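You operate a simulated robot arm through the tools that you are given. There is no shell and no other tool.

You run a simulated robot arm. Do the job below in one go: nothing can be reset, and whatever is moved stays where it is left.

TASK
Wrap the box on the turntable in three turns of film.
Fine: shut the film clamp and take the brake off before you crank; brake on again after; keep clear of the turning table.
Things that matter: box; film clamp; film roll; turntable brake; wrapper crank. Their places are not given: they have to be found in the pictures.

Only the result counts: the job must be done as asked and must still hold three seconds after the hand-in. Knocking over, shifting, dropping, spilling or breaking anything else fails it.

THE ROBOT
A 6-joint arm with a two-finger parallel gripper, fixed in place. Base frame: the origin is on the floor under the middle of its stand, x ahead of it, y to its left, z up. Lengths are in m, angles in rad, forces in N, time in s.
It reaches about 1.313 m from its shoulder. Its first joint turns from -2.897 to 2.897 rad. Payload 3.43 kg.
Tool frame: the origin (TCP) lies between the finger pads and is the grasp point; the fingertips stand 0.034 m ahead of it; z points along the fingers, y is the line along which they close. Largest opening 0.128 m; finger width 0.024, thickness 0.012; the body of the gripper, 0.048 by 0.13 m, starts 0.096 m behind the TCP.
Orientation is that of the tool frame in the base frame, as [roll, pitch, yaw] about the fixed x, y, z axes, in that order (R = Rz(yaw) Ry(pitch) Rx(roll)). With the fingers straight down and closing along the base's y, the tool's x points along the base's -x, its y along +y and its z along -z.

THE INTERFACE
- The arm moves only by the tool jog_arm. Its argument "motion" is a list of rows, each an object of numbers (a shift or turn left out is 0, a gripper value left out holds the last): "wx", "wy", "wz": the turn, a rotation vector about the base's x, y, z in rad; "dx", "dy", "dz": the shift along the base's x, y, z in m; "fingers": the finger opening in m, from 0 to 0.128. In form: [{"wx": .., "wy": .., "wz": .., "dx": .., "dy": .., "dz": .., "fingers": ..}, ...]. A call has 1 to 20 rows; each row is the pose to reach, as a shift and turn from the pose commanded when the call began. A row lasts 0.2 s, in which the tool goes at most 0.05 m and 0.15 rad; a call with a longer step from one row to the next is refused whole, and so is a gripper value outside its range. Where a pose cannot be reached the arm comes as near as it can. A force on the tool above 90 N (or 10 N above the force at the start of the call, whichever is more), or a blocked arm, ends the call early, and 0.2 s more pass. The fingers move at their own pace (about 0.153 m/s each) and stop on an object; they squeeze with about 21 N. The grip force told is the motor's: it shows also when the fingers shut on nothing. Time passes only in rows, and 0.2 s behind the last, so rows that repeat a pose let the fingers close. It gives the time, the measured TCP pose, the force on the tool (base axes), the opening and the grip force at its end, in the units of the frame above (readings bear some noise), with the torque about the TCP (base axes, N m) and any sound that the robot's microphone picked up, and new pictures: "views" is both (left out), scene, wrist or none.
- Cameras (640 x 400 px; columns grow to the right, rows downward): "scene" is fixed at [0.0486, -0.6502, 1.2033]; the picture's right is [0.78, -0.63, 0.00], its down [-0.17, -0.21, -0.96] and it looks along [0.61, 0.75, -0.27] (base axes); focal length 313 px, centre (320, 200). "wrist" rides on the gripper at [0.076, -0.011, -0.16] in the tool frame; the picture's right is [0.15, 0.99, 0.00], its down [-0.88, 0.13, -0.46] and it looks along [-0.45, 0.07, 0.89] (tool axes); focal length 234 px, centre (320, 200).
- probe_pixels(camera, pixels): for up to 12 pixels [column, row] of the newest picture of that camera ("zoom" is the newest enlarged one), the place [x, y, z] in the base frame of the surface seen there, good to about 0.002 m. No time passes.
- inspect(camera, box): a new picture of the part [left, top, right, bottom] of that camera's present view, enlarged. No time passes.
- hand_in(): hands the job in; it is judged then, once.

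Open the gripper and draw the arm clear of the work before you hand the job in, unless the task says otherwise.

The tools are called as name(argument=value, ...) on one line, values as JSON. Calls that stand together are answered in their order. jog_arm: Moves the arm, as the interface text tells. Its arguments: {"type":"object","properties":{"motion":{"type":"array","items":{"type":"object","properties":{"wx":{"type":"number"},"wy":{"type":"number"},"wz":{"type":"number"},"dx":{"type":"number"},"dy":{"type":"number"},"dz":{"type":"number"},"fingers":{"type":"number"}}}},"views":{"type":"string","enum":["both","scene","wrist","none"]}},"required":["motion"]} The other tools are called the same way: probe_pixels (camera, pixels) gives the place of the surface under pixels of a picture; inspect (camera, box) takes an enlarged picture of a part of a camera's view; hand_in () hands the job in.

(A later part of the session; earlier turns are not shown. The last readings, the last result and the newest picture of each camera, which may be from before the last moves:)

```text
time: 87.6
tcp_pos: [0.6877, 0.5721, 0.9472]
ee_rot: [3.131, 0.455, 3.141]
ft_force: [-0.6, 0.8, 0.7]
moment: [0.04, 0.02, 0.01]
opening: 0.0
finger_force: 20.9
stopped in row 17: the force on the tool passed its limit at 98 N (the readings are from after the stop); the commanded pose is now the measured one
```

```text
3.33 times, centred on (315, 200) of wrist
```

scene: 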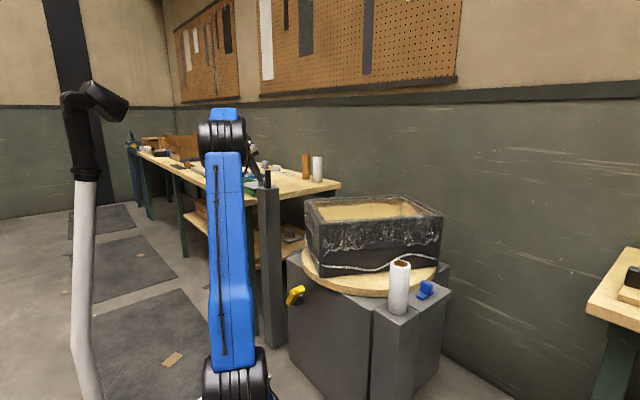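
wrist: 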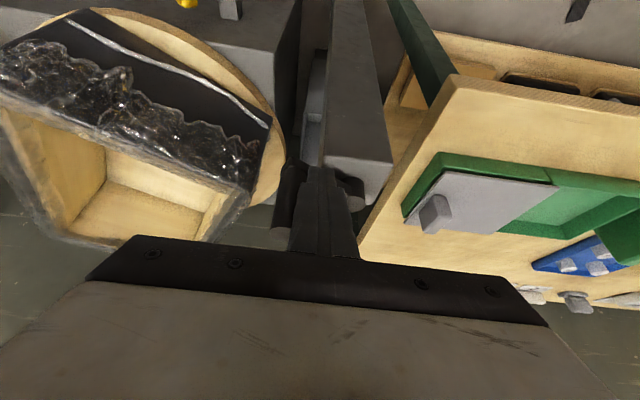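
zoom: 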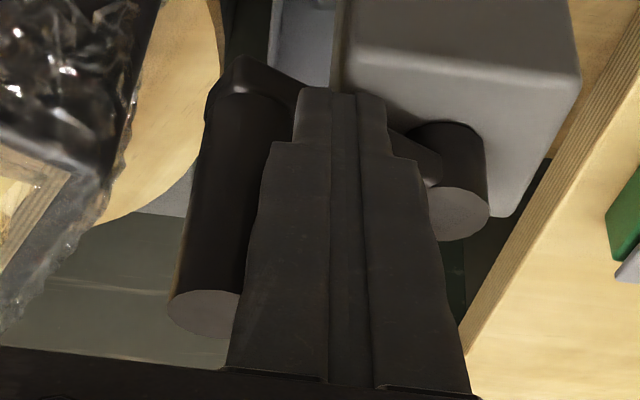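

Crank is at about 424° total with one film layer on. I push on with the schedule that worked before, 5° rows first, to about 545° (185° in the second turn).

jog_arm(motion=[{"dx": 0.0026, "dy": -0.0079, "dz": -0.002, "wx": -0.0095, "wy": 0.006, "wz": -0.0046, "fingers": 0.0}, {"dx": 0.0077, "dy": -0.0138, "dz": -0.002, "wx": -0.0095, "wy": 0.006, "wz": -0.0046, "fingers": 0.0}, {"dx": 0.0139, "dy": -0.0194, "dz": -0.002, "wx": -0.0095, "wy": 0.006, "wz": -0.0046, "fingers": 0.0}, {"dx": 0.0203, "dy": -0.0242, "dz": -0.002, "wx": -0.0095, "wy": 0.006, "wz": -0.0046, "fingers": 0.0}, {"dx": 0.0268, "dy": -0.0284, "dz": -0.002, "wx": -0.0095, "wy": 0.006, "wz": -0.0046, "fingers": 0.0}, {"dx": 0.0333, "dy": -0.0319, "dz": -0.002, "wx": -0.0095, "wy": 0.006, "wz": -0.0046, "fingers": 0.0}, {"dx": 0.0398, "dy": -0.0349, "dz": -0.002, "wx": -0.0095, "wy": 0.006, "wz": -0.0046, "fingers": 0.0}, {"dx": 0.0463, "dy": -0.0373, "dz": -0.002, "wx": -0.0095, "wy": 0.006, "wz": -0.0046, "fingers": 0.0}, {"dx": 0.0559, "dy": -0.0402, "dz": -0.002, "wx": -0.0095, "wy": 0.006, "wz": -0.0046, "fingers": 0.0}, {"dx": 0.066, "dy": -0.0418, "dz": -0.002, "wx": -0.0095, "wy": 0.006, "wz": -0.0046, "fingers": 0.0}, {"dx": 0.0776, "dy": -0.0413, "dz": -0.002, "wx": -0.0095, "wy": 0.006, "wz": -0.0046, "fingers": 0.0}, {"dx": 0.0901, "dy": -0.0385, "dz": -0.002, "wx": -0.0095, "wy": 0.006, "wz": -0.0046, "fingers": 0.0}, {"dx": 0.103, "dy": -0.0324, "dz": -0.002, "wx": -0.0095, "wy": 0.006, "wz": -0.0046, "fingers": 0.0}, {"dx": 0.1147, "dy": -0.0247, "dz": -0.002, "wx": -0.0095, "wy": 0.006, "wz": -0.0046, "fingers": 0.0}, {"dx": 0.1241, "dy": -0.0163, "dz": -0.002, "wx": -0.0095, "wy": 0.006, "wz": -0.0046, "fingers": 0.0}, {"dx": 0.1321, "dy": -0.0074, "dz": -0.002, "wx": -0.0095, "wy": 0.006, "wz": -0.0046, "fingers": 0.0}, {"dx": 0.1382, "dy": 0.0021, "dz": -0.002, "wx": -0.0095, "wy": 0.006, "wz": -0.0046, "fingers": 0.0}, {"dx": 0.1431, "dy": 0.0118, "dz": -0.002, "wx": -0.0095, "wy": 0.006, "wz": -0.0046, "fingers": 0.0}, {"dx": 0.1456, "dy": 0.0183, "dz": -0.002, "wx": -0.0095, "wy": 0.006, "wz": -0.0046, "fingers": 0.0}, {"dx": 0.1475, "dy": 0.0248, "dz": -0.002, "wx": -0.0095, "wy": 0.006, "wz": -0.0046, "fingers": 0.0}], views="both")

```text
time: 91.8
tcp_pos: [0.837, 0.5978, 0.944]
ee_rot: [-3.139, 0.451, -3.141]
ft_force: [-0.9, 0.4, 0.4]
moment: [0.03, 0.0, 0.02]
opening: 0.0
finger_force: 21.1
```

scene: 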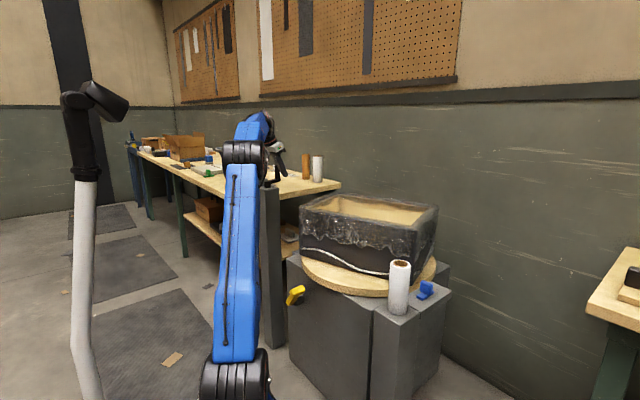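
wrist: 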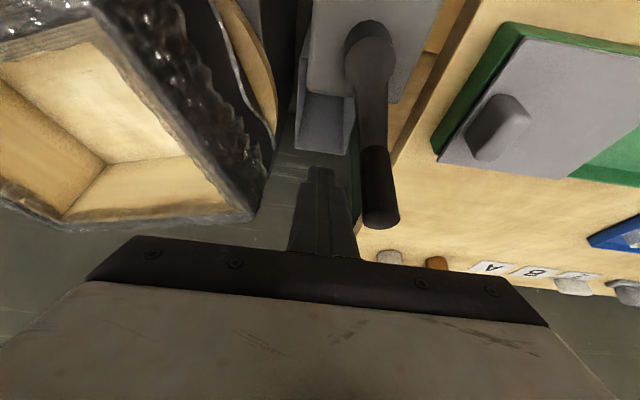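

Same smooth result; the crank is at about 560°. I want to see at what angle the next film layer appears, so I go on in shorter calls, first to about the 225° finger position.

jog_arm(motion=[{"dx": 0.0014, "dy": 0.0065, "fingers": 0.0}, {"dx": 0.0022, "dy": 0.0129, "fingers": 0.0}, {"dx": 0.0026, "dy": 0.0191, "fingers": 0.0}, {"dx": 0.0027, "dy": 0.0251, "fingers": 0.0}, {"dx": 0.0024, "dy": 0.031, "fingers": 0.0}, {"dx": 0.0019, "dy": 0.0365, "fingers": 0.0}, {"dx": 0.0014, "dy": 0.0417, "fingers": 0.0}, {"dx": 0.001, "dy": 0.0465, "fingers": 0.0}, {"dx": 0.001, "dy": 0.0465, "fingers": 0.0}], views="both")

inspect(camera="scene", box=[285, 180, 465, 310])

probe_pixels(camera="scene", pixels=[[310, 245], [325, 250], [340, 255], [360, 262], [380, 268], [400, 260], [420, 250], [345, 262]])

```text
time: 93.8
tcp_pos: [0.8382, 0.6449, 0.9442]
ee_rot: [-3.14, 0.451, 3.141]
ft_force: [0.0, 0.5, -1.0]
moment: [0.0, -0.01, 0.0]
opening: 0.0
finger_force: 21.2
```

scene: 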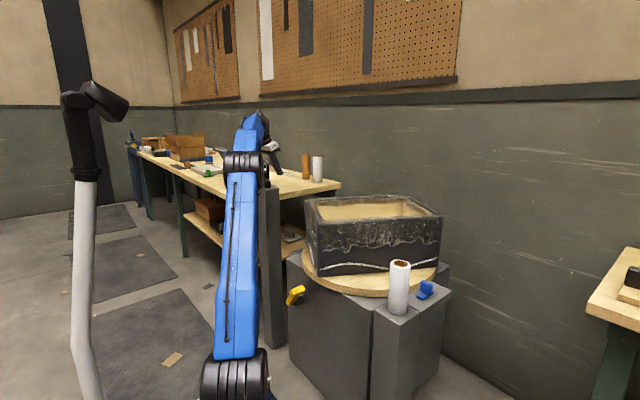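
wrist: 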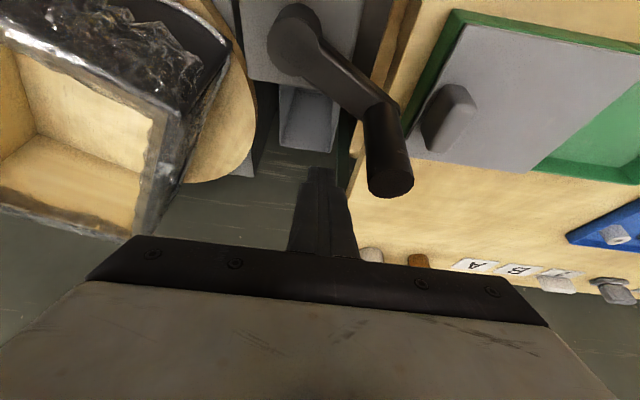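

```text
3.08 times, centred on (375, 245) of scene
```

zoom: 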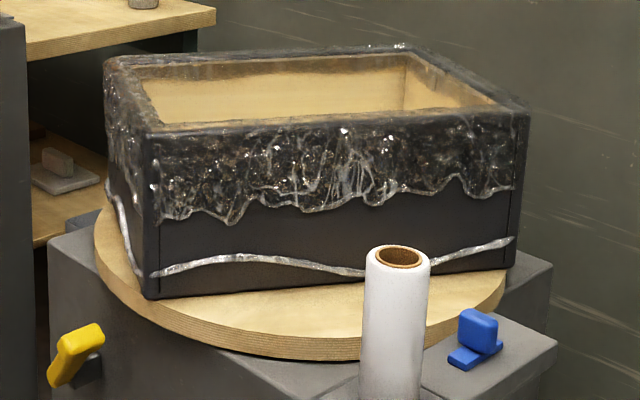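

```text
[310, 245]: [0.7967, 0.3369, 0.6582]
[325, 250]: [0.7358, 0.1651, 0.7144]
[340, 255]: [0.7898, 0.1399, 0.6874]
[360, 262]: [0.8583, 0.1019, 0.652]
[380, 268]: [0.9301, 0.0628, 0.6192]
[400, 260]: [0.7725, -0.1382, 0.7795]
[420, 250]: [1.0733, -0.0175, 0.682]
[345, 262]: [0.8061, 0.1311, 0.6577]
```

The box is at about 602° and still shows the first layer only. I push on to the 270° finger position and look again.

jog_arm(motion=[{"dx": -0.0009, "dy": 0.0051, "fingers": 0.0}, {"dx": -0.0029, "dy": 0.0109, "fingers": 0.0}, {"dx": -0.0058, "dy": 0.0168, "fingers": 0.0}, {"dx": -0.0098, "dy": 0.0228, "fingers": 0.0}, {"dx": -0.015, "dy": 0.0287, "fingers": 0.0}, {"dx": -0.0211, "dy": 0.0342, "fingers": 0.0}, {"dx": -0.0275, "dy": 0.0391, "fingers": 0.0}, {"dx": -0.034, "dy": 0.0432, "fingers": 0.0}, {"dx": -0.0406, "dy": 0.0468, "fingers": 0.0}, {"dx": -0.0406, "dy": 0.0468, "fingers": 0.0}], views="both")

inspect(camera="scene", box=[285, 180, 465, 310])

probe_pixels(camera="scene", pixels=[[325, 255], [340, 260], [355, 262], [370, 262], [385, 262], [410, 255], [425, 250], [345, 250]])

```text
time: 96.0
tcp_pos: [0.796, 0.6929, 0.9434]
ee_rot: [3.141, 0.45, -3.141]
ft_force: [-0.7, 0.1, -0.1]
moment: [0.02, 0.01, 0.0]
opening: 0.0
finger_force: 21.2
```

scene: 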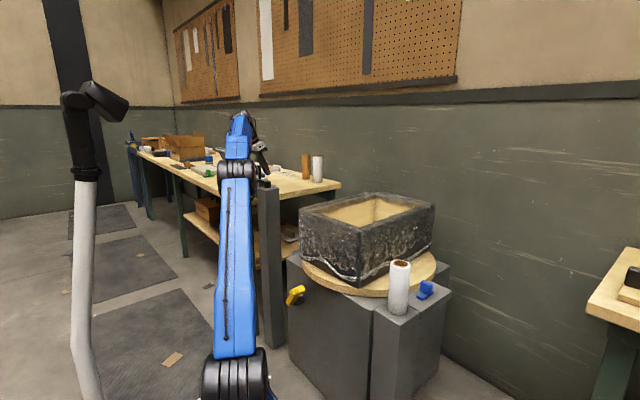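
wrist: 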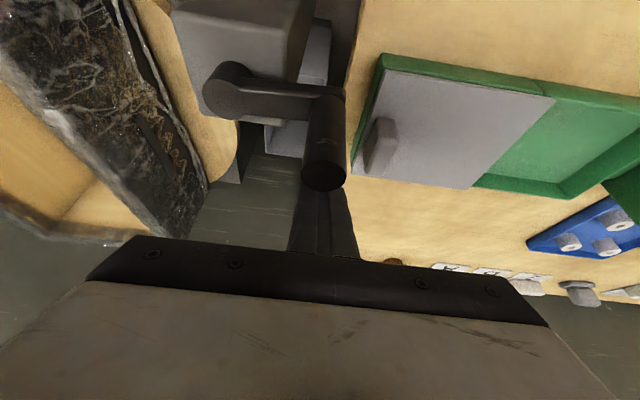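

```text
3.08 times, centred on (375, 245) of scene
```

zoom: 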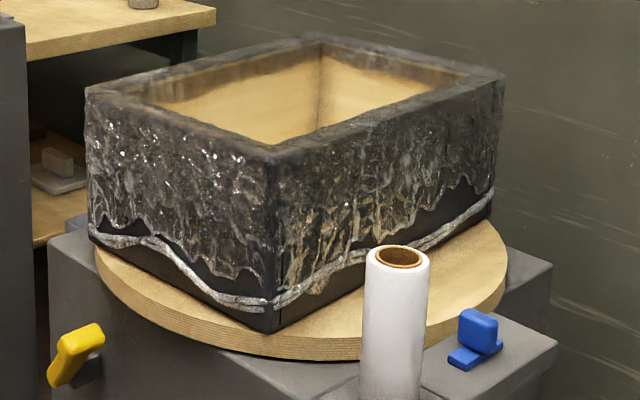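

```text
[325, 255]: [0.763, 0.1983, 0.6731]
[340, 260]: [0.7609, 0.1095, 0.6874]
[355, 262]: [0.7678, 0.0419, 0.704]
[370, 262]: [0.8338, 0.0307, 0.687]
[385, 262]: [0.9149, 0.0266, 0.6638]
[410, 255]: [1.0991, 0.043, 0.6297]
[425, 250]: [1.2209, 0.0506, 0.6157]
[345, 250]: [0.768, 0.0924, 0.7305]
```

A second film layer has appeared. I probe the handle to fix the present angle.

probe_pixels(camera="wrist", pixels=[[324, 177], [314, 177], [334, 177], [324, 170], [324, 184], [230, 90], [228, 95]])

inspect(camera="wrist", box=[190, 50, 370, 200])

```text
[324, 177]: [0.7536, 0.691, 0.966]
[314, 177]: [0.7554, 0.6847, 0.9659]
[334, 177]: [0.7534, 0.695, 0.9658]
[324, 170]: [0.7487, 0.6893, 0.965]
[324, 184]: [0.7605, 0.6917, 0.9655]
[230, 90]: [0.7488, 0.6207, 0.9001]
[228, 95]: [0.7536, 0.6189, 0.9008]
```

```text
2.67 times, centred on (280, 125) of wrist
```

zoom: 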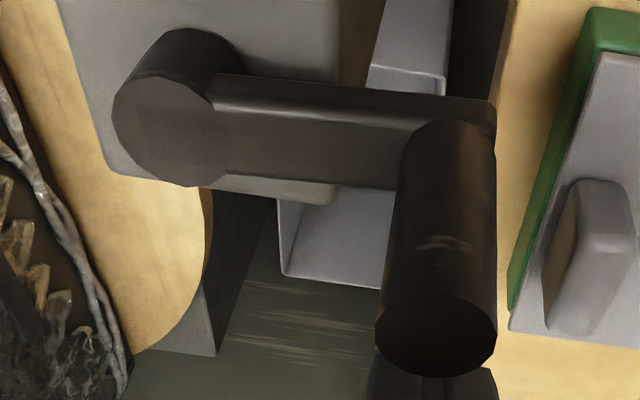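

The crank is at about 635°, so layer two came between 601° and 635°. I continue through the end of the second turn to the 40° finger position of the third.

jog_arm(motion=[{"dx": -0.0065, "dy": 0.002, "fingers": 0.0}, {"dx": -0.013, "dy": 0.0034, "fingers": 0.0}, {"dx": -0.0194, "dy": 0.0054, "fingers": 0.0}, {"dx": -0.0257, "dy": 0.007, "fingers": 0.0}, {"dx": -0.0327, "dy": 0.0079, "fingers": 0.0}, {"dx": -0.0403, "dy": 0.0079, "fingers": 0.0}, {"dx": -0.0526, "dy": 0.0058, "fingers": 0.0}, {"dx": -0.0655, "dy": 0.0009, "fingers": 0.0}, {"dx": -0.0777, "dy": -0.0065, "fingers": 0.0}, {"dx": -0.088, "dy": -0.0147, "fingers": 0.0}, {"dx": -0.0963, "dy": -0.0235, "fingers": 0.0}, {"dx": -0.1031, "dy": -0.0328, "fingers": 0.0}, {"dx": -0.1084, "dy": -0.0424, "fingers": 0.0}, {"dx": -0.1123, "dy": -0.0522, "fingers": 0.0}, {"dx": -0.1149, "dy": -0.062, "fingers": 0.0}, {"dx": -0.1164, "dy": -0.0716, "fingers": 0.0}, {"dx": -0.1169, "dy": -0.0809, "fingers": 0.0}, {"dx": -0.1166, "dy": -0.0897, "fingers": 0.0}, {"dx": -0.1161, "dy": -0.0952, "fingers": 0.0}, {"dx": -0.1156, "dy": -0.1004, "fingers": 0.0}], views="both")

inspect(camera="scene", box=[285, 180, 465, 310])

inspect(camera="wrist", box=[220, 120, 380, 260])

```text
time: 100.2
tcp_pos: [0.68, 0.5899, 0.9442]
ee_rot: [-3.141, 0.45, -3.14]
ft_force: [-0.2, 0.4, -0.5]
moment: [0.01, -0.01, 0.02]
opening: 0.0
finger_force: 20.5
```

scene: 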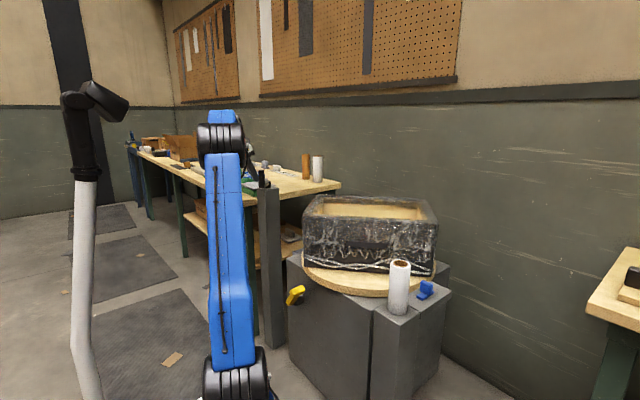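
wrist: 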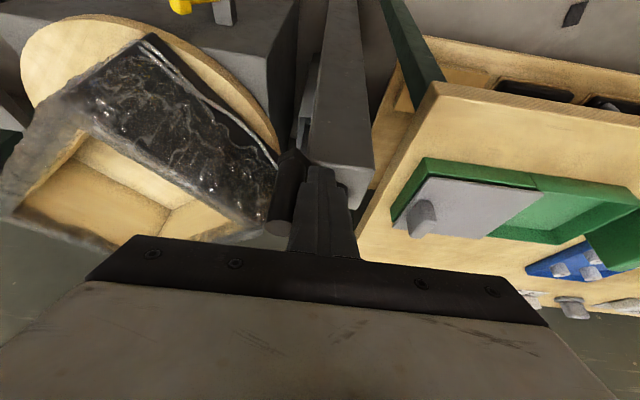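

```text
3.08 times, centred on (375, 245) of scene
```

zoom: 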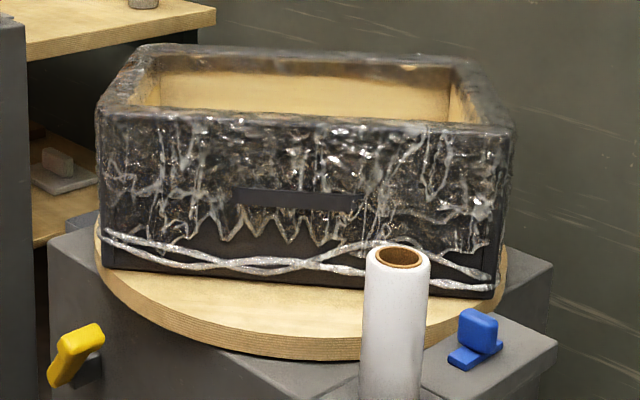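

```text
2.86 times, centred on (300, 190) of wrist
```

zoom: 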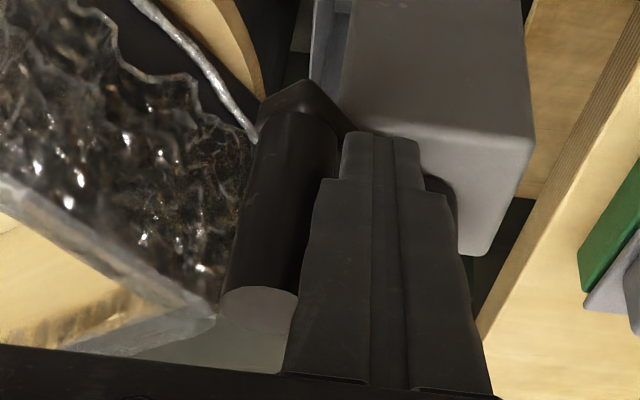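

Two layers are on, the crank at about 45° into the third turn. I probe the handle and then go slowly (about 3–4° per row) through the critical 40–70° zone.

probe_pixels(camera="wrist", pixels=[[278, 228], [272, 228], [284, 228], [278, 224], [278, 233]])

jog_arm(motion=[{"dx": 0.0002, "dy": -0.0024, "fingers": 0.0}, {"dx": 0.0004, "dy": -0.0048, "fingers": 0.0}, {"dx": 0.0009, "dy": -0.0074, "fingers": 0.0}, {"dx": 0.0013, "dy": -0.01, "fingers": 0.0}, {"dx": 0.0022, "dy": -0.0128, "fingers": 0.0}, {"dx": 0.0033, "dy": -0.0157, "fingers": 0.0}, {"dx": 0.0047, "dy": -0.0187, "fingers": 0.0}, {"dx": 0.0062, "dy": -0.0216, "fingers": 0.0}, {"dx": 0.0081, "dy": -0.0246, "fingers": 0.0}, {"dx": 0.0102, "dy": -0.0276, "fingers": 0.0}, {"dx": 0.0128, "dy": -0.0306, "fingers": 0.0}, {"dx": 0.0154, "dy": -0.0336, "fingers": 0.0}, {"dx": 0.0195, "dy": -0.0373, "fingers": 0.0}, {"dx": 0.0237, "dy": -0.0407, "fingers": 0.0}], views="both")

```text
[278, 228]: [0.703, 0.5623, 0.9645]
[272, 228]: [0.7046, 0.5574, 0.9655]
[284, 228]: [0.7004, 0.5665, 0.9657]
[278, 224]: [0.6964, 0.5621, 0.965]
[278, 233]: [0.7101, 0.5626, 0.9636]
```

```text
time: 103.2
tcp_pos: [0.7041, 0.5491, 0.9445]
ee_rot: [3.141, 0.45, -3.14]
ft_force: [0.0, 0.7, 0.3]
moment: [0.0, 0.02, 0.03]
opening: 0.0
finger_force: 21.3
```

scene: 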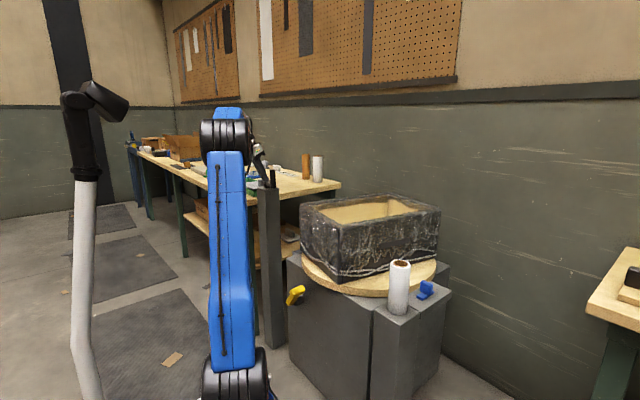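
wrist: 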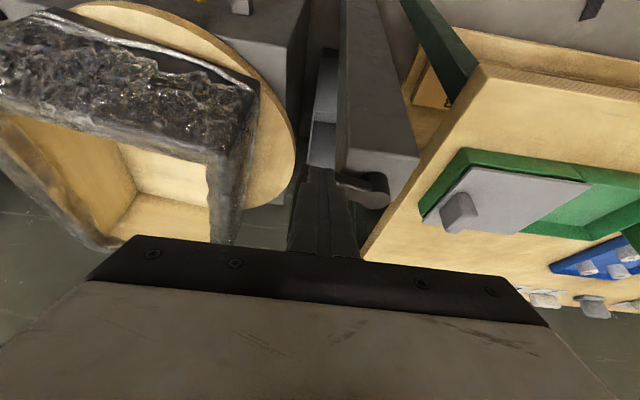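

No spike this time. I continue to the 195° finger position of the third turn.

jog_arm(motion=[{"dx": 0.0043, "dy": -0.0032, "fingers": 0.0}, {"dx": 0.0108, "dy": -0.0074, "fingers": 0.0}, {"dx": 0.0173, "dy": -0.0109, "fingers": 0.0}, {"dx": 0.0238, "dy": -0.0139, "fingers": 0.0}, {"dx": 0.0303, "dy": -0.0163, "fingers": 0.0}, {"dx": 0.0367, "dy": -0.0183, "fingers": 0.0}, {"dx": 0.043, "dy": -0.0199, "fingers": 0.0}, {"dx": 0.0538, "dy": -0.0209, "fingers": 0.0}, {"dx": 0.0657, "dy": -0.0197, "fingers": 0.0}, {"dx": 0.0785, "dy": -0.0157, "fingers": 0.0}, {"dx": 0.0912, "dy": -0.0089, "fingers": 0.0}, {"dx": 0.102, "dy": -0.001, "fingers": 0.0}, {"dx": 0.111, "dy": 0.0076, "fingers": 0.0}, {"dx": 0.1183, "dy": 0.0167, "fingers": 0.0}, {"dx": 0.1241, "dy": 0.0263, "fingers": 0.0}, {"dx": 0.1284, "dy": 0.036, "fingers": 0.0}, {"dx": 0.1308, "dy": 0.0424, "fingers": 0.0}, {"dx": 0.1322, "dy": 0.0485, "fingers": 0.0}, {"dx": 0.1333, "dy": 0.0545, "fingers": 0.0}, {"dx": 0.1337, "dy": 0.0587, "fingers": 0.0}], views="both")

inspect(camera="scene", box=[285, 180, 465, 310])

inspect(camera="wrist", box=[300, 20, 440, 240])

```text
time: 107.4
tcp_pos: [0.8389, 0.6084, 0.9434]
ee_rot: [-3.14, 0.449, -3.139]
ft_force: [0.0, -0.5, 0.5]
moment: [0.01, 0.03, -0.02]
opening: 0.0
finger_force: 21.2
```

scene: 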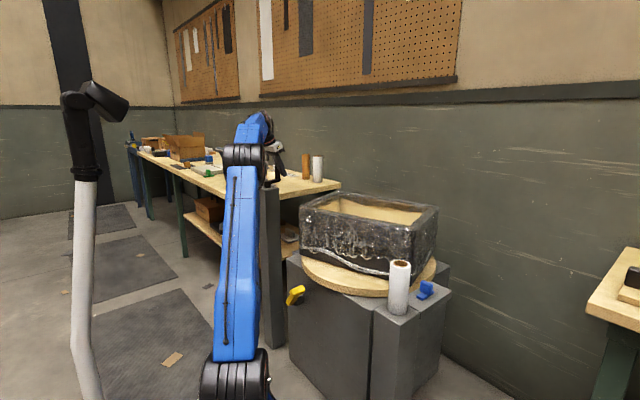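
wrist: 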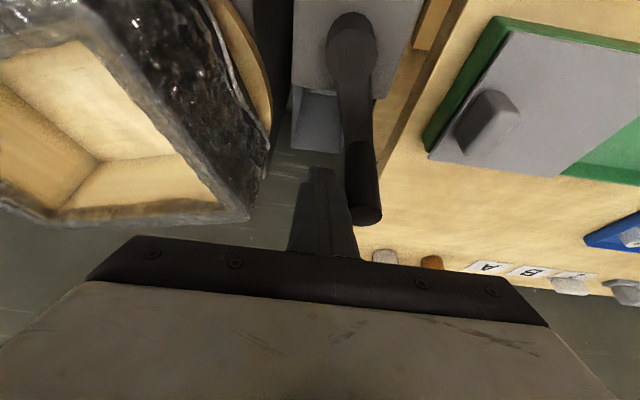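

```text
3.08 times, centred on (375, 245) of scene
```

zoom: 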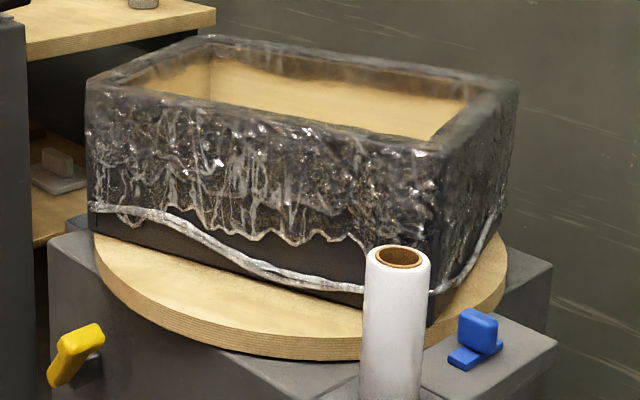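

```text
1.82 times, centred on (370, 130) of wrist
```

zoom: 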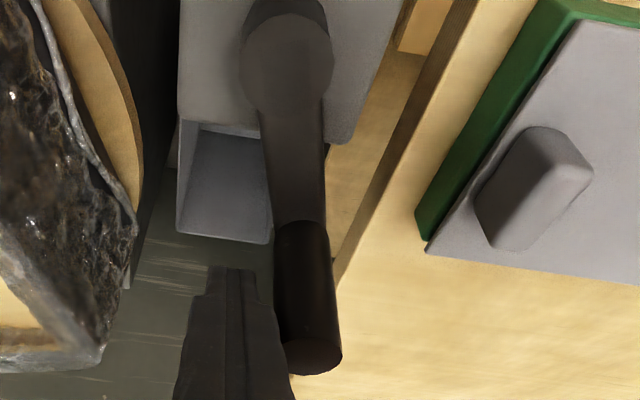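

Third turn about half done with two layers showing. I probe the handle to get the present angle.

probe_pixels(camera="wrist", pixels=[[366, 216], [358, 214], [375, 214], [366, 210], [366, 220]])

probe_pixels(camera="scene", pixels=[[312, 250], [325, 255], [340, 262], [360, 262], [380, 265], [415, 240], [430, 235]])

```text
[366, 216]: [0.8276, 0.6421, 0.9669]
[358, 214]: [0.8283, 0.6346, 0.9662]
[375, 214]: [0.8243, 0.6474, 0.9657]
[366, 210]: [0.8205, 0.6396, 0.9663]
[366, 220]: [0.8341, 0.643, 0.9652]
```

```text
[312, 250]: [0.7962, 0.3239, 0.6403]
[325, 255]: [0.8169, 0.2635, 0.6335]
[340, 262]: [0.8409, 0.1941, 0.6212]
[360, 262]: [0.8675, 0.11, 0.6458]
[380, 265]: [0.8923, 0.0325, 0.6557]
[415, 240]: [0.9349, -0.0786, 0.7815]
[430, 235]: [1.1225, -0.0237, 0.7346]
```

The crank is at about 919°. I now push more slowly, about 4° per row, to the 230° finger position, to keep the coasting small.

jog_arm(motion=[{"dx": 0.0004, "dy": 0.005, "fingers": 0.0}, {"dx": 0.0005, "dy": 0.0099, "fingers": 0.0}, {"dx": 0.0004, "dy": 0.0147, "fingers": 0.0}, {"dx": 0.0001, "dy": 0.0193, "fingers": 0.0}, {"dx": -0.0003, "dy": 0.0236, "fingers": 0.0}, {"dx": -0.0007, "dy": 0.0278, "fingers": 0.0}, {"dx": -0.0011, "dy": 0.0317, "fingers": 0.0}, {"dx": -0.0016, "dy": 0.0357, "fingers": 0.0}, {"dx": -0.0022, "dy": 0.0388, "fingers": 0.0}, {"dx": -0.0022, "dy": 0.0388, "fingers": 0.0}], views="both")

inspect(camera="scene", box=[285, 180, 465, 310])

inspect(camera="wrist", box=[270, 0, 430, 230])

```text
time: 109.6
tcp_pos: [0.8359, 0.6499, 0.9441]
ee_rot: [-3.139, 0.45, -3.139]
ft_force: [0.7, 1.1, -0.6]
moment: [0.01, -0.02, -0.01]
opening: 0.0
finger_force: 21.3
```

scene: 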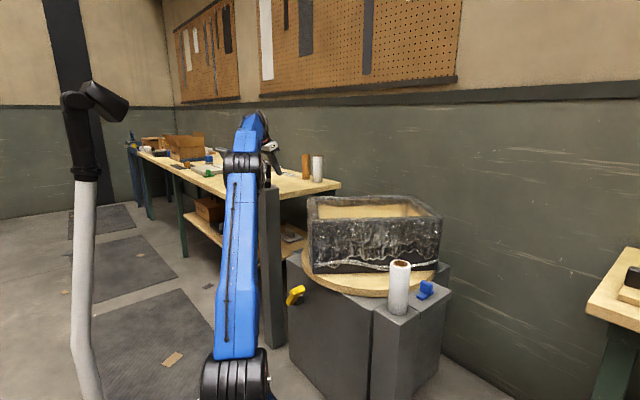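
wrist: 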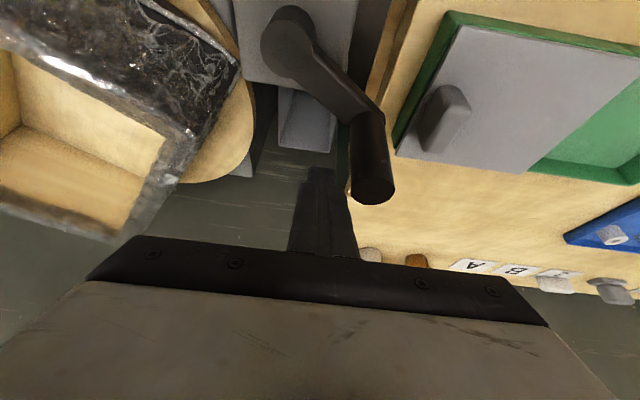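

```text
3.08 times, centred on (375, 245) of scene
```

zoom: 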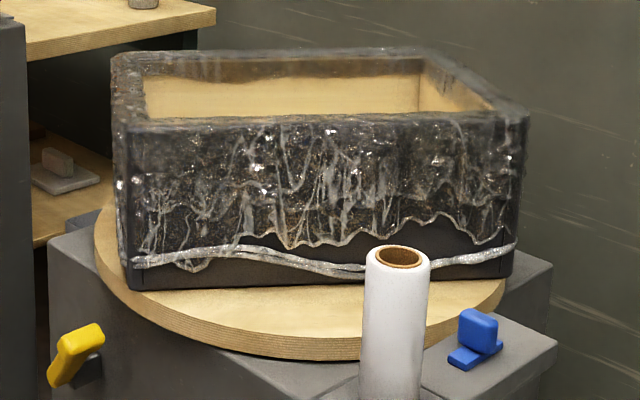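

```text
1.74 times, centred on (350, 115) of wrist
```

zoom: 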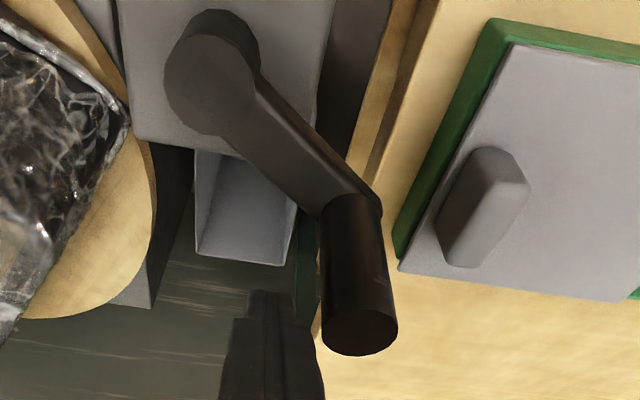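

Still two layers. I probe the handle and then push another small amount at about 2.5° per row.

probe_pixels(camera="wrist", pixels=[[373, 190], [364, 190], [382, 188], [373, 184], [373, 196]])

jog_arm(motion=[{"dx": -0.001, "dy": 0.0029, "fingers": 0.0}, {"dx": -0.002, "dy": 0.0057, "fingers": 0.0}, {"dx": -0.0034, "dy": 0.0087, "fingers": 0.0}, {"dx": -0.0049, "dy": 0.0117, "fingers": 0.0}, {"dx": -0.0068, "dy": 0.0147, "fingers": 0.0}, {"dx": -0.0068, "dy": 0.0147, "fingers": 0.0}], views="both")

inspect(camera="scene", box=[285, 180, 465, 310])

inspect(camera="wrist", box=[250, 0, 410, 230])

```text
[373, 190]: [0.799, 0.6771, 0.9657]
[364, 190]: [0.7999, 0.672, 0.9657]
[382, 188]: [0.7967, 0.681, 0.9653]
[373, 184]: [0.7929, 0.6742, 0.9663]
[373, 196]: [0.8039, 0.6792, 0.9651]
```

```text
time: 111.0
tcp_pos: [0.8289, 0.6628, 0.9436]
ee_rot: [-3.141, 0.45, -3.141]
ft_force: [-0.2, 0.3, -0.1]
moment: [-0.01, -0.01, 0.01]
opening: 0.0001
finger_force: 20.7
```

scene: 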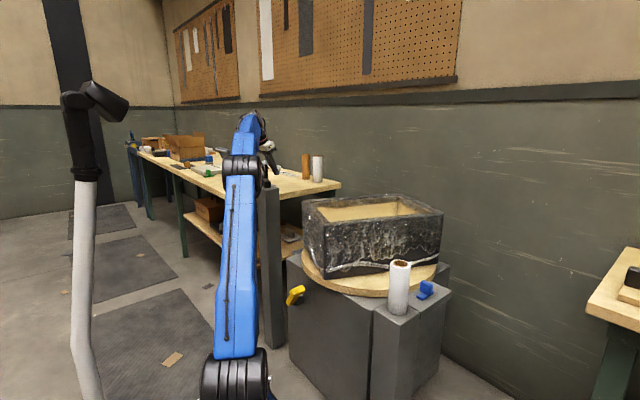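
wrist: 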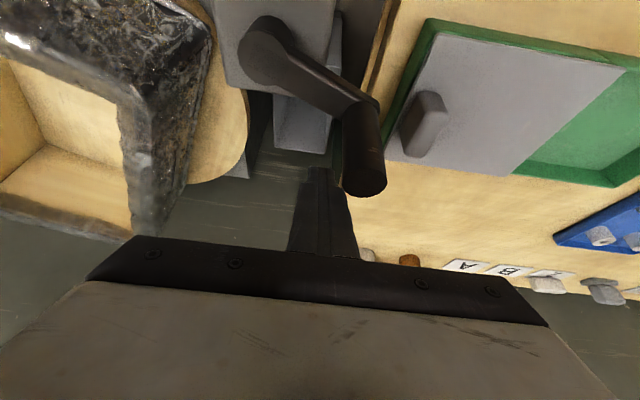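

```text
3.08 times, centred on (375, 245) of scene
```

zoom: 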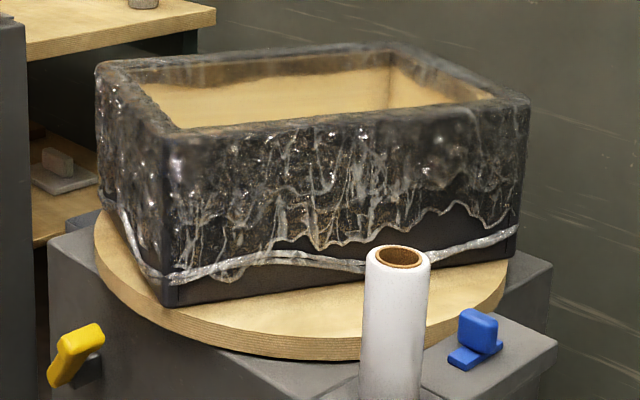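

```text
1.74 times, centred on (330, 115) of wrist
```

zoom: 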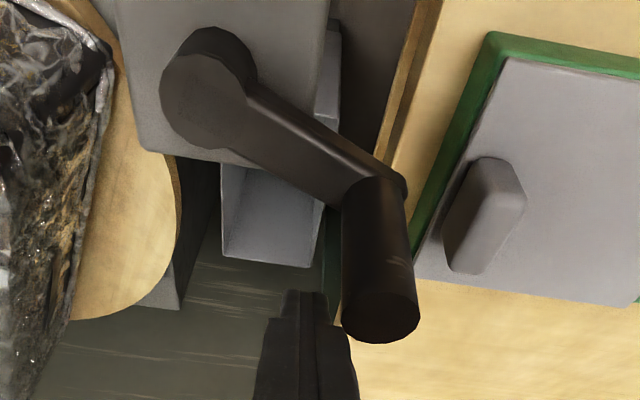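

Still two layers. I probe the handle again and push another 10° slowly.

probe_pixels(camera="wrist", pixels=[[364, 181], [356, 181], [373, 180], [364, 175], [364, 187]])

jog_arm(motion=[{"dx": -0.0021, "dy": 0.003, "fingers": 0.0}, {"dx": -0.0042, "dy": 0.006, "fingers": 0.0}, {"dx": -0.0068, "dy": 0.009, "fingers": 0.0}, {"dx": -0.0094, "dy": 0.0119, "fingers": 0.0}, {"dx": -0.0094, "dy": 0.0119, "fingers": 0.0}], views="both")

inspect(camera="scene", box=[285, 180, 465, 310])

inspect(camera="wrist", box=[250, 0, 410, 230])

```text
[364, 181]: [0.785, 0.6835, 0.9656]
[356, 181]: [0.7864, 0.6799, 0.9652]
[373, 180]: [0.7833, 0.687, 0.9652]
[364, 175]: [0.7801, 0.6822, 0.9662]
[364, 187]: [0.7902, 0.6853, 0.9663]
```

```text
time: 112.2
tcp_pos: [0.8199, 0.6753, 0.9432]
ee_rot: [-3.139, 0.452, -3.14]
ft_force: [0.1, -0.1, -0.4]
moment: [0.05, -0.03, -0.01]
opening: 0.0
finger_force: 21.2
```

scene: 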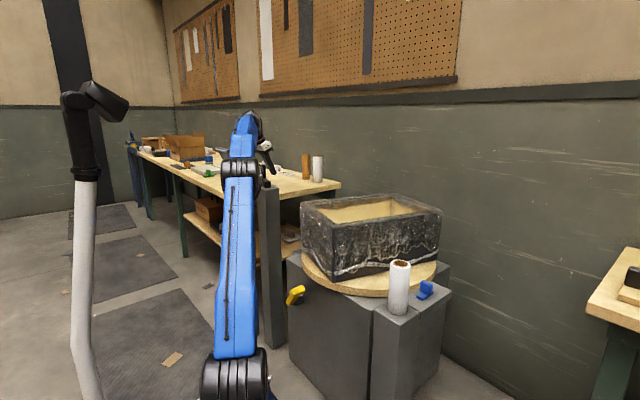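
wrist: 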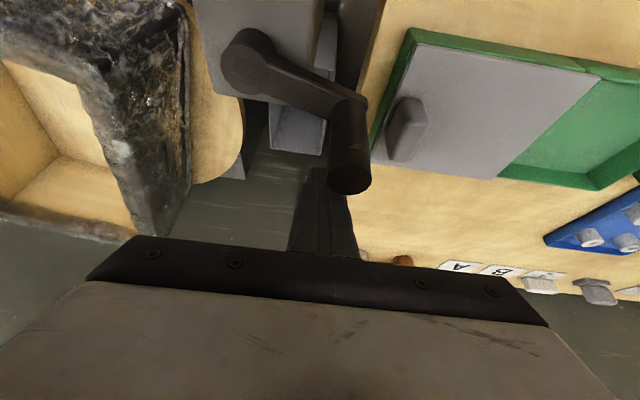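

```text
3.08 times, centred on (375, 245) of scene
```

zoom: 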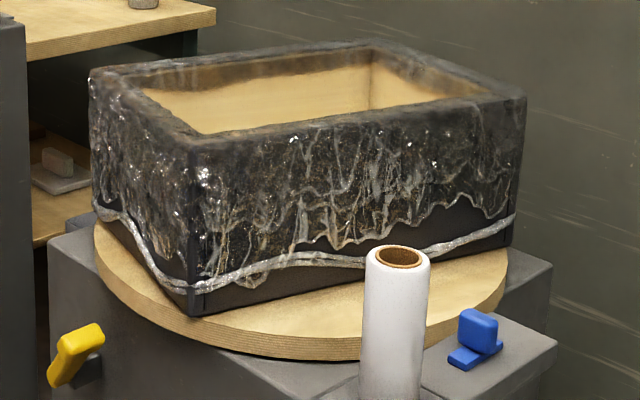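

```text
1.74 times, centred on (330, 115) of wrist
```

zoom: 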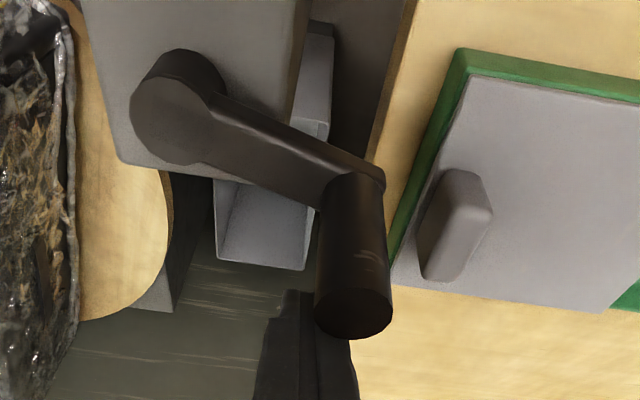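

Still two layers at about 977°. I probe and push another few degrees.

probe_pixels(camera="wrist", pixels=[[349, 179], [341, 179], [357, 178], [349, 173], [349, 185]])

jog_arm(motion=[{"dx": -0.0031, "dy": 0.0027, "fingers": 0.0}, {"dx": -0.0062, "dy": 0.0055, "fingers": 0.0}, {"dx": -0.0094, "dy": 0.0079, "fingers": 0.0}, {"dx": -0.0094, "dy": 0.0079, "fingers": 0.0}], views="both")

inspect(camera="scene", box=[285, 180, 465, 310])

inspect(camera="wrist", box=[230, 0, 390, 230])

```text
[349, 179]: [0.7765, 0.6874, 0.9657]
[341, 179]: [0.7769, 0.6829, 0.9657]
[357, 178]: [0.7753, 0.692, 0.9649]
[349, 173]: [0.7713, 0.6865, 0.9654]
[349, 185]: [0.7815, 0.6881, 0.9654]
```

```text
time: 113.2
tcp_pos: [0.81, 0.6838, 0.9426]
ee_rot: [-3.14, 0.451, -3.141]
ft_force: [-0.1, -0.8, 0.4]
moment: [-0.02, 0.03, -0.02]
opening: 0.0
finger_force: 21.1
```

scene: 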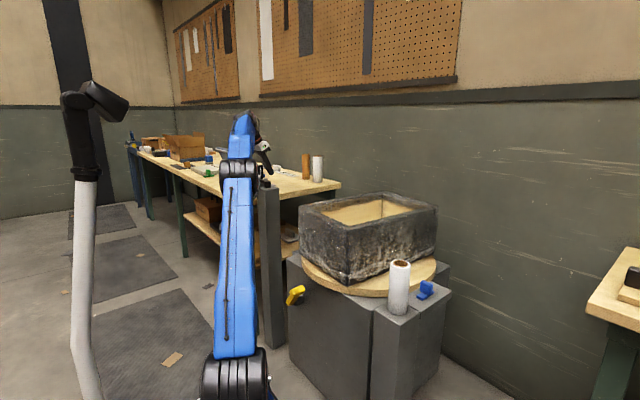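
wrist: 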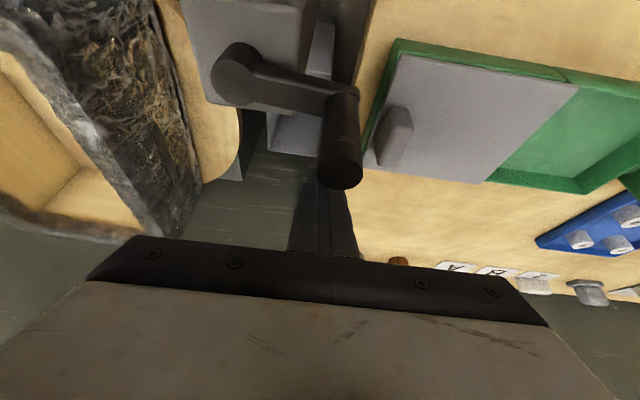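

```text
3.08 times, centred on (375, 245) of scene
```

zoom: 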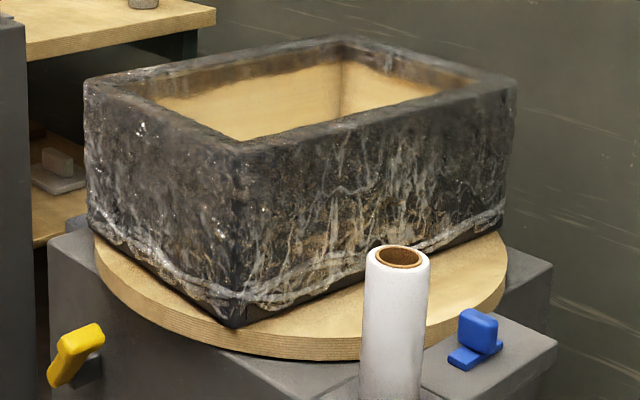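

```text
1.74 times, centred on (310, 115) of wrist
```

zoom: 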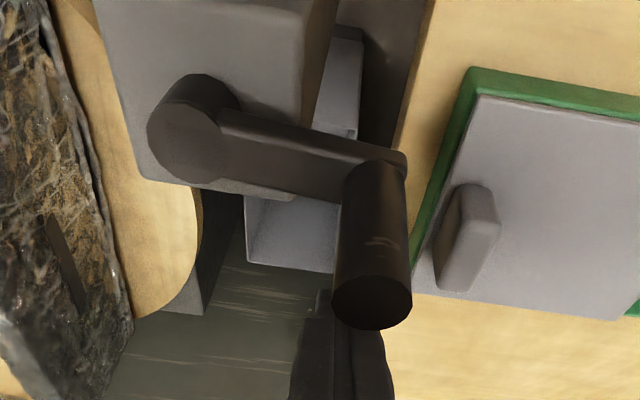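

The third layer has appeared. I probe the handle and box precisely for this angle.

probe_pixels(camera="wrist", pixels=[[339, 173], [331, 173], [348, 172], [339, 166], [339, 180], [340, 170]])

probe_pixels(camera="scene", pixels=[[310, 235], [325, 242], [335, 247], [345, 252], [360, 250], [375, 245], [395, 238], [420, 230]])

```text
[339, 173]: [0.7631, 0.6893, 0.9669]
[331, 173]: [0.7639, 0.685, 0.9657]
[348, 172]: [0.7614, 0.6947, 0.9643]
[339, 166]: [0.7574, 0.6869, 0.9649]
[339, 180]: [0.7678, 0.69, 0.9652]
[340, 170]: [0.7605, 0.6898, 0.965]
```

```text
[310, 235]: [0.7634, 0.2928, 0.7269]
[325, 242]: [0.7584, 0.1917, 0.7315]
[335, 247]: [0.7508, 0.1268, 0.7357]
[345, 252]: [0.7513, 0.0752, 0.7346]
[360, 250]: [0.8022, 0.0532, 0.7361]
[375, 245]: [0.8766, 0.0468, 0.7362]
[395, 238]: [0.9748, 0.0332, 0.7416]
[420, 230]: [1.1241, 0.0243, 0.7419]
```

The crank is at about 986° net (about 1046° counted from the clockwise stop), where layer three just showed. To round off three turns I push on slowly, about 4° per row, to the 303° finger position and measure again.

jog_arm(motion=[{"dx": -0.0048, "dy": 0.002, "fingers": 0.0}, {"dx": -0.0101, "dy": 0.005, "fingers": 0.0}, {"dx": -0.0153, "dy": 0.0077, "fingers": 0.0}, {"dx": -0.0205, "dy": 0.0101, "fingers": 0.0}, {"dx": -0.0257, "dy": 0.0121, "fingers": 0.0}, {"dx": -0.0309, "dy": 0.0138, "fingers": 0.0}, {"dx": -0.0359, "dy": 0.0152, "fingers": 0.0}, {"dx": -0.0411, "dy": 0.0163, "fingers": 0.0}, {"dx": -0.0467, "dy": 0.0171, "fingers": 0.0}, {"dx": -0.0507, "dy": 0.0171, "fingers": 0.0}, {"dx": -0.0527, "dy": 0.0171, "fingers": 0.0}, {"dx": -0.0527, "dy": 0.0171, "fingers": 0.0}], views="both")

inspect(camera="scene", box=[285, 180, 465, 310])

inspect(camera="wrist", box=[190, 50, 370, 230])

```text
time: 115.8
tcp_pos: [0.7584, 0.6995, 0.9433]
ee_rot: [-3.14, 0.451, -3.14]
ft_force: [-1.4, 0.8, 0.3]
moment: [0.0, -0.01, 0.0]
opening: 0.0002
finger_force: 32.8
```

scene: 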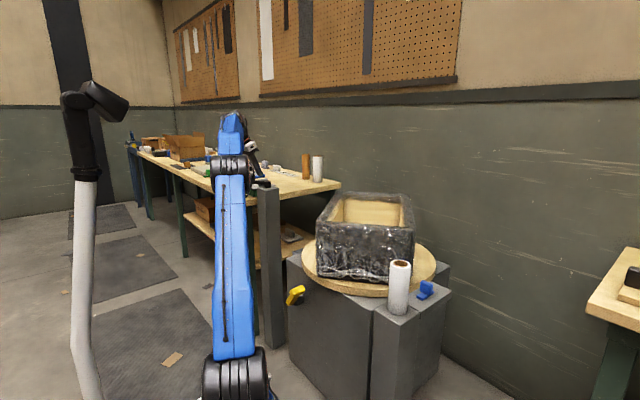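
wrist: 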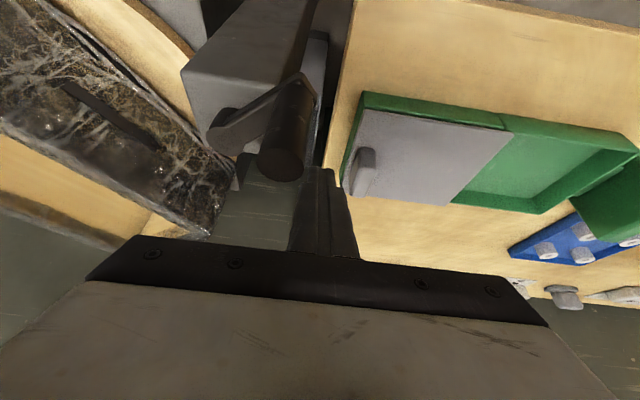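

```text
3.08 times, centred on (375, 245) of scene
```

zoom: 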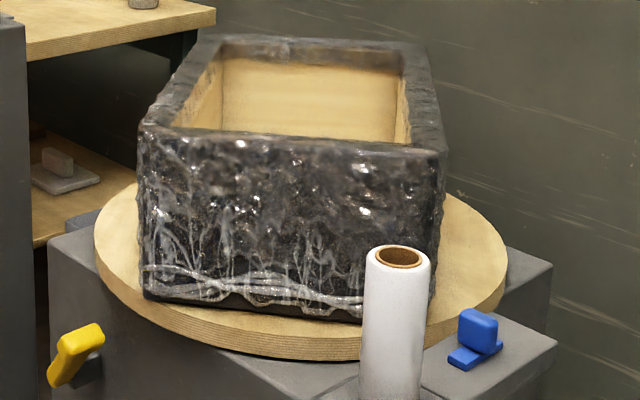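

```text
2.22 times, centred on (280, 140) of wrist
```

zoom: 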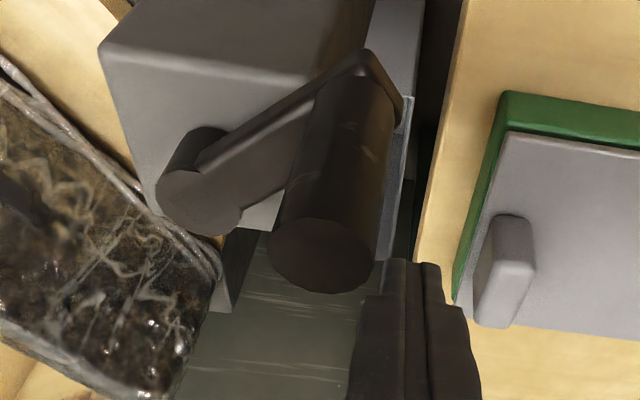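

The handle moved ahead of the fingers again. I probe it and the box for the angle.

probe_pixels(camera="wrist", pixels=[[280, 165], [272, 165], [290, 165], [280, 158], [280, 172]])

probe_pixels(camera="scene", pixels=[[325, 240], [335, 242], [350, 245], [365, 248], [380, 250], [395, 252], [410, 245]])

```text
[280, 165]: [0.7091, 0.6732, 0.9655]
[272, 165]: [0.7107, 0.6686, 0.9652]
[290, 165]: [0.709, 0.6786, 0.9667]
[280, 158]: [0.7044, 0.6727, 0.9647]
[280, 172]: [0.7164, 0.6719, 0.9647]
```

```text
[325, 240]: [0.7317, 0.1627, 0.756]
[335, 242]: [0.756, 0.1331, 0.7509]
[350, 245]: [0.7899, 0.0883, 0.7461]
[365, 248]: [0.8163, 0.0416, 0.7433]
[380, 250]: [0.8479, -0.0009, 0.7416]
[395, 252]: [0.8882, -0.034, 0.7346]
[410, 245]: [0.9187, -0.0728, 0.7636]
```

The crank is at about 1030° net, i.e. 3.03 turns counted from the stop where winding began, and three film layers show. I leave it there and withdraw the fingers over the hub side, up and away, straightening the tool.

jog_arm(motion=[{"dx": 0.006, "dy": -0.02, "fingers": 0.0}, {"dx": 0.012, "dy": -0.05, "dz": 0.01, "fingers": 0.0}, {"dx": 0.012, "dy": -0.082, "dz": 0.04, "fingers": 0.0}, {"dx": 0.008, "dy": -0.1, "dz": 0.08, "fingers": 0.0}, {"dx": -0.028, "dy": -0.12, "dz": 0.1, "fingers": 0.0}, {"dx": -0.068, "dy": -0.14, "dz": 0.1, "fingers": 0.0}, {"dx": -0.1, "dy": -0.17, "dz": 0.1, "wy": 0.12, "fingers": 0.0}, {"dx": -0.12, "dy": -0.2, "dz": 0.1, "wy": 0.24, "fingers": 0.0}, {"dx": -0.14, "dy": -0.23, "dz": 0.1, "wy": 0.36, "fingers": 0.0}, {"dx": -0.15, "dy": -0.25, "dz": 0.1, "wy": 0.45, "fingers": 0.0}, {"dx": -0.15, "dy": -0.25, "dz": 0.1, "wy": 0.45, "fingers": 0.0}], views="both")

inspect(camera="scene", box=[230, 150, 460, 310])

```text
time: 118.2
tcp_pos: [0.6071, 0.449, 1.0444]
ee_rot: [3.141, -0.002, -3.139]
ft_force: [0.3, 0.6, -1.1]
moment: [0.01, 0.0, -0.01]
opening: 0.0
finger_force: 33.2
```

scene: 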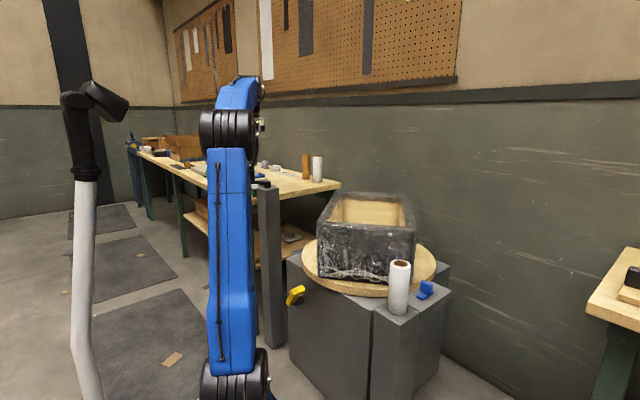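
wrist: 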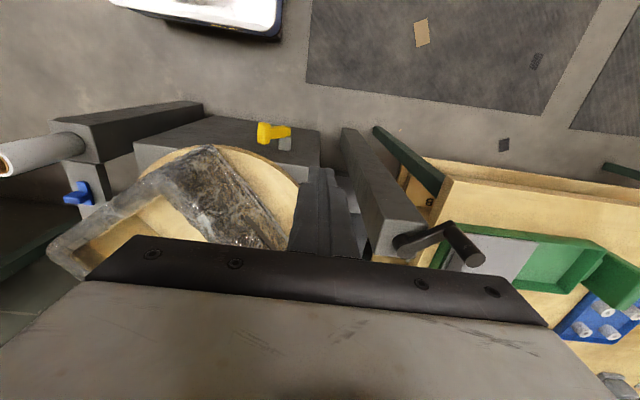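

```text
2.50 times, centred on (345, 230) of scene
```

zoom: 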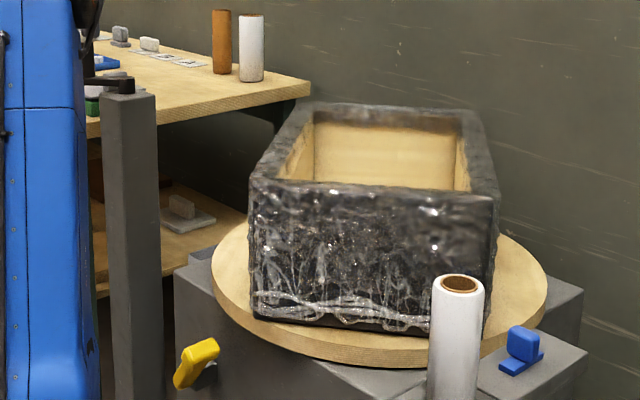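

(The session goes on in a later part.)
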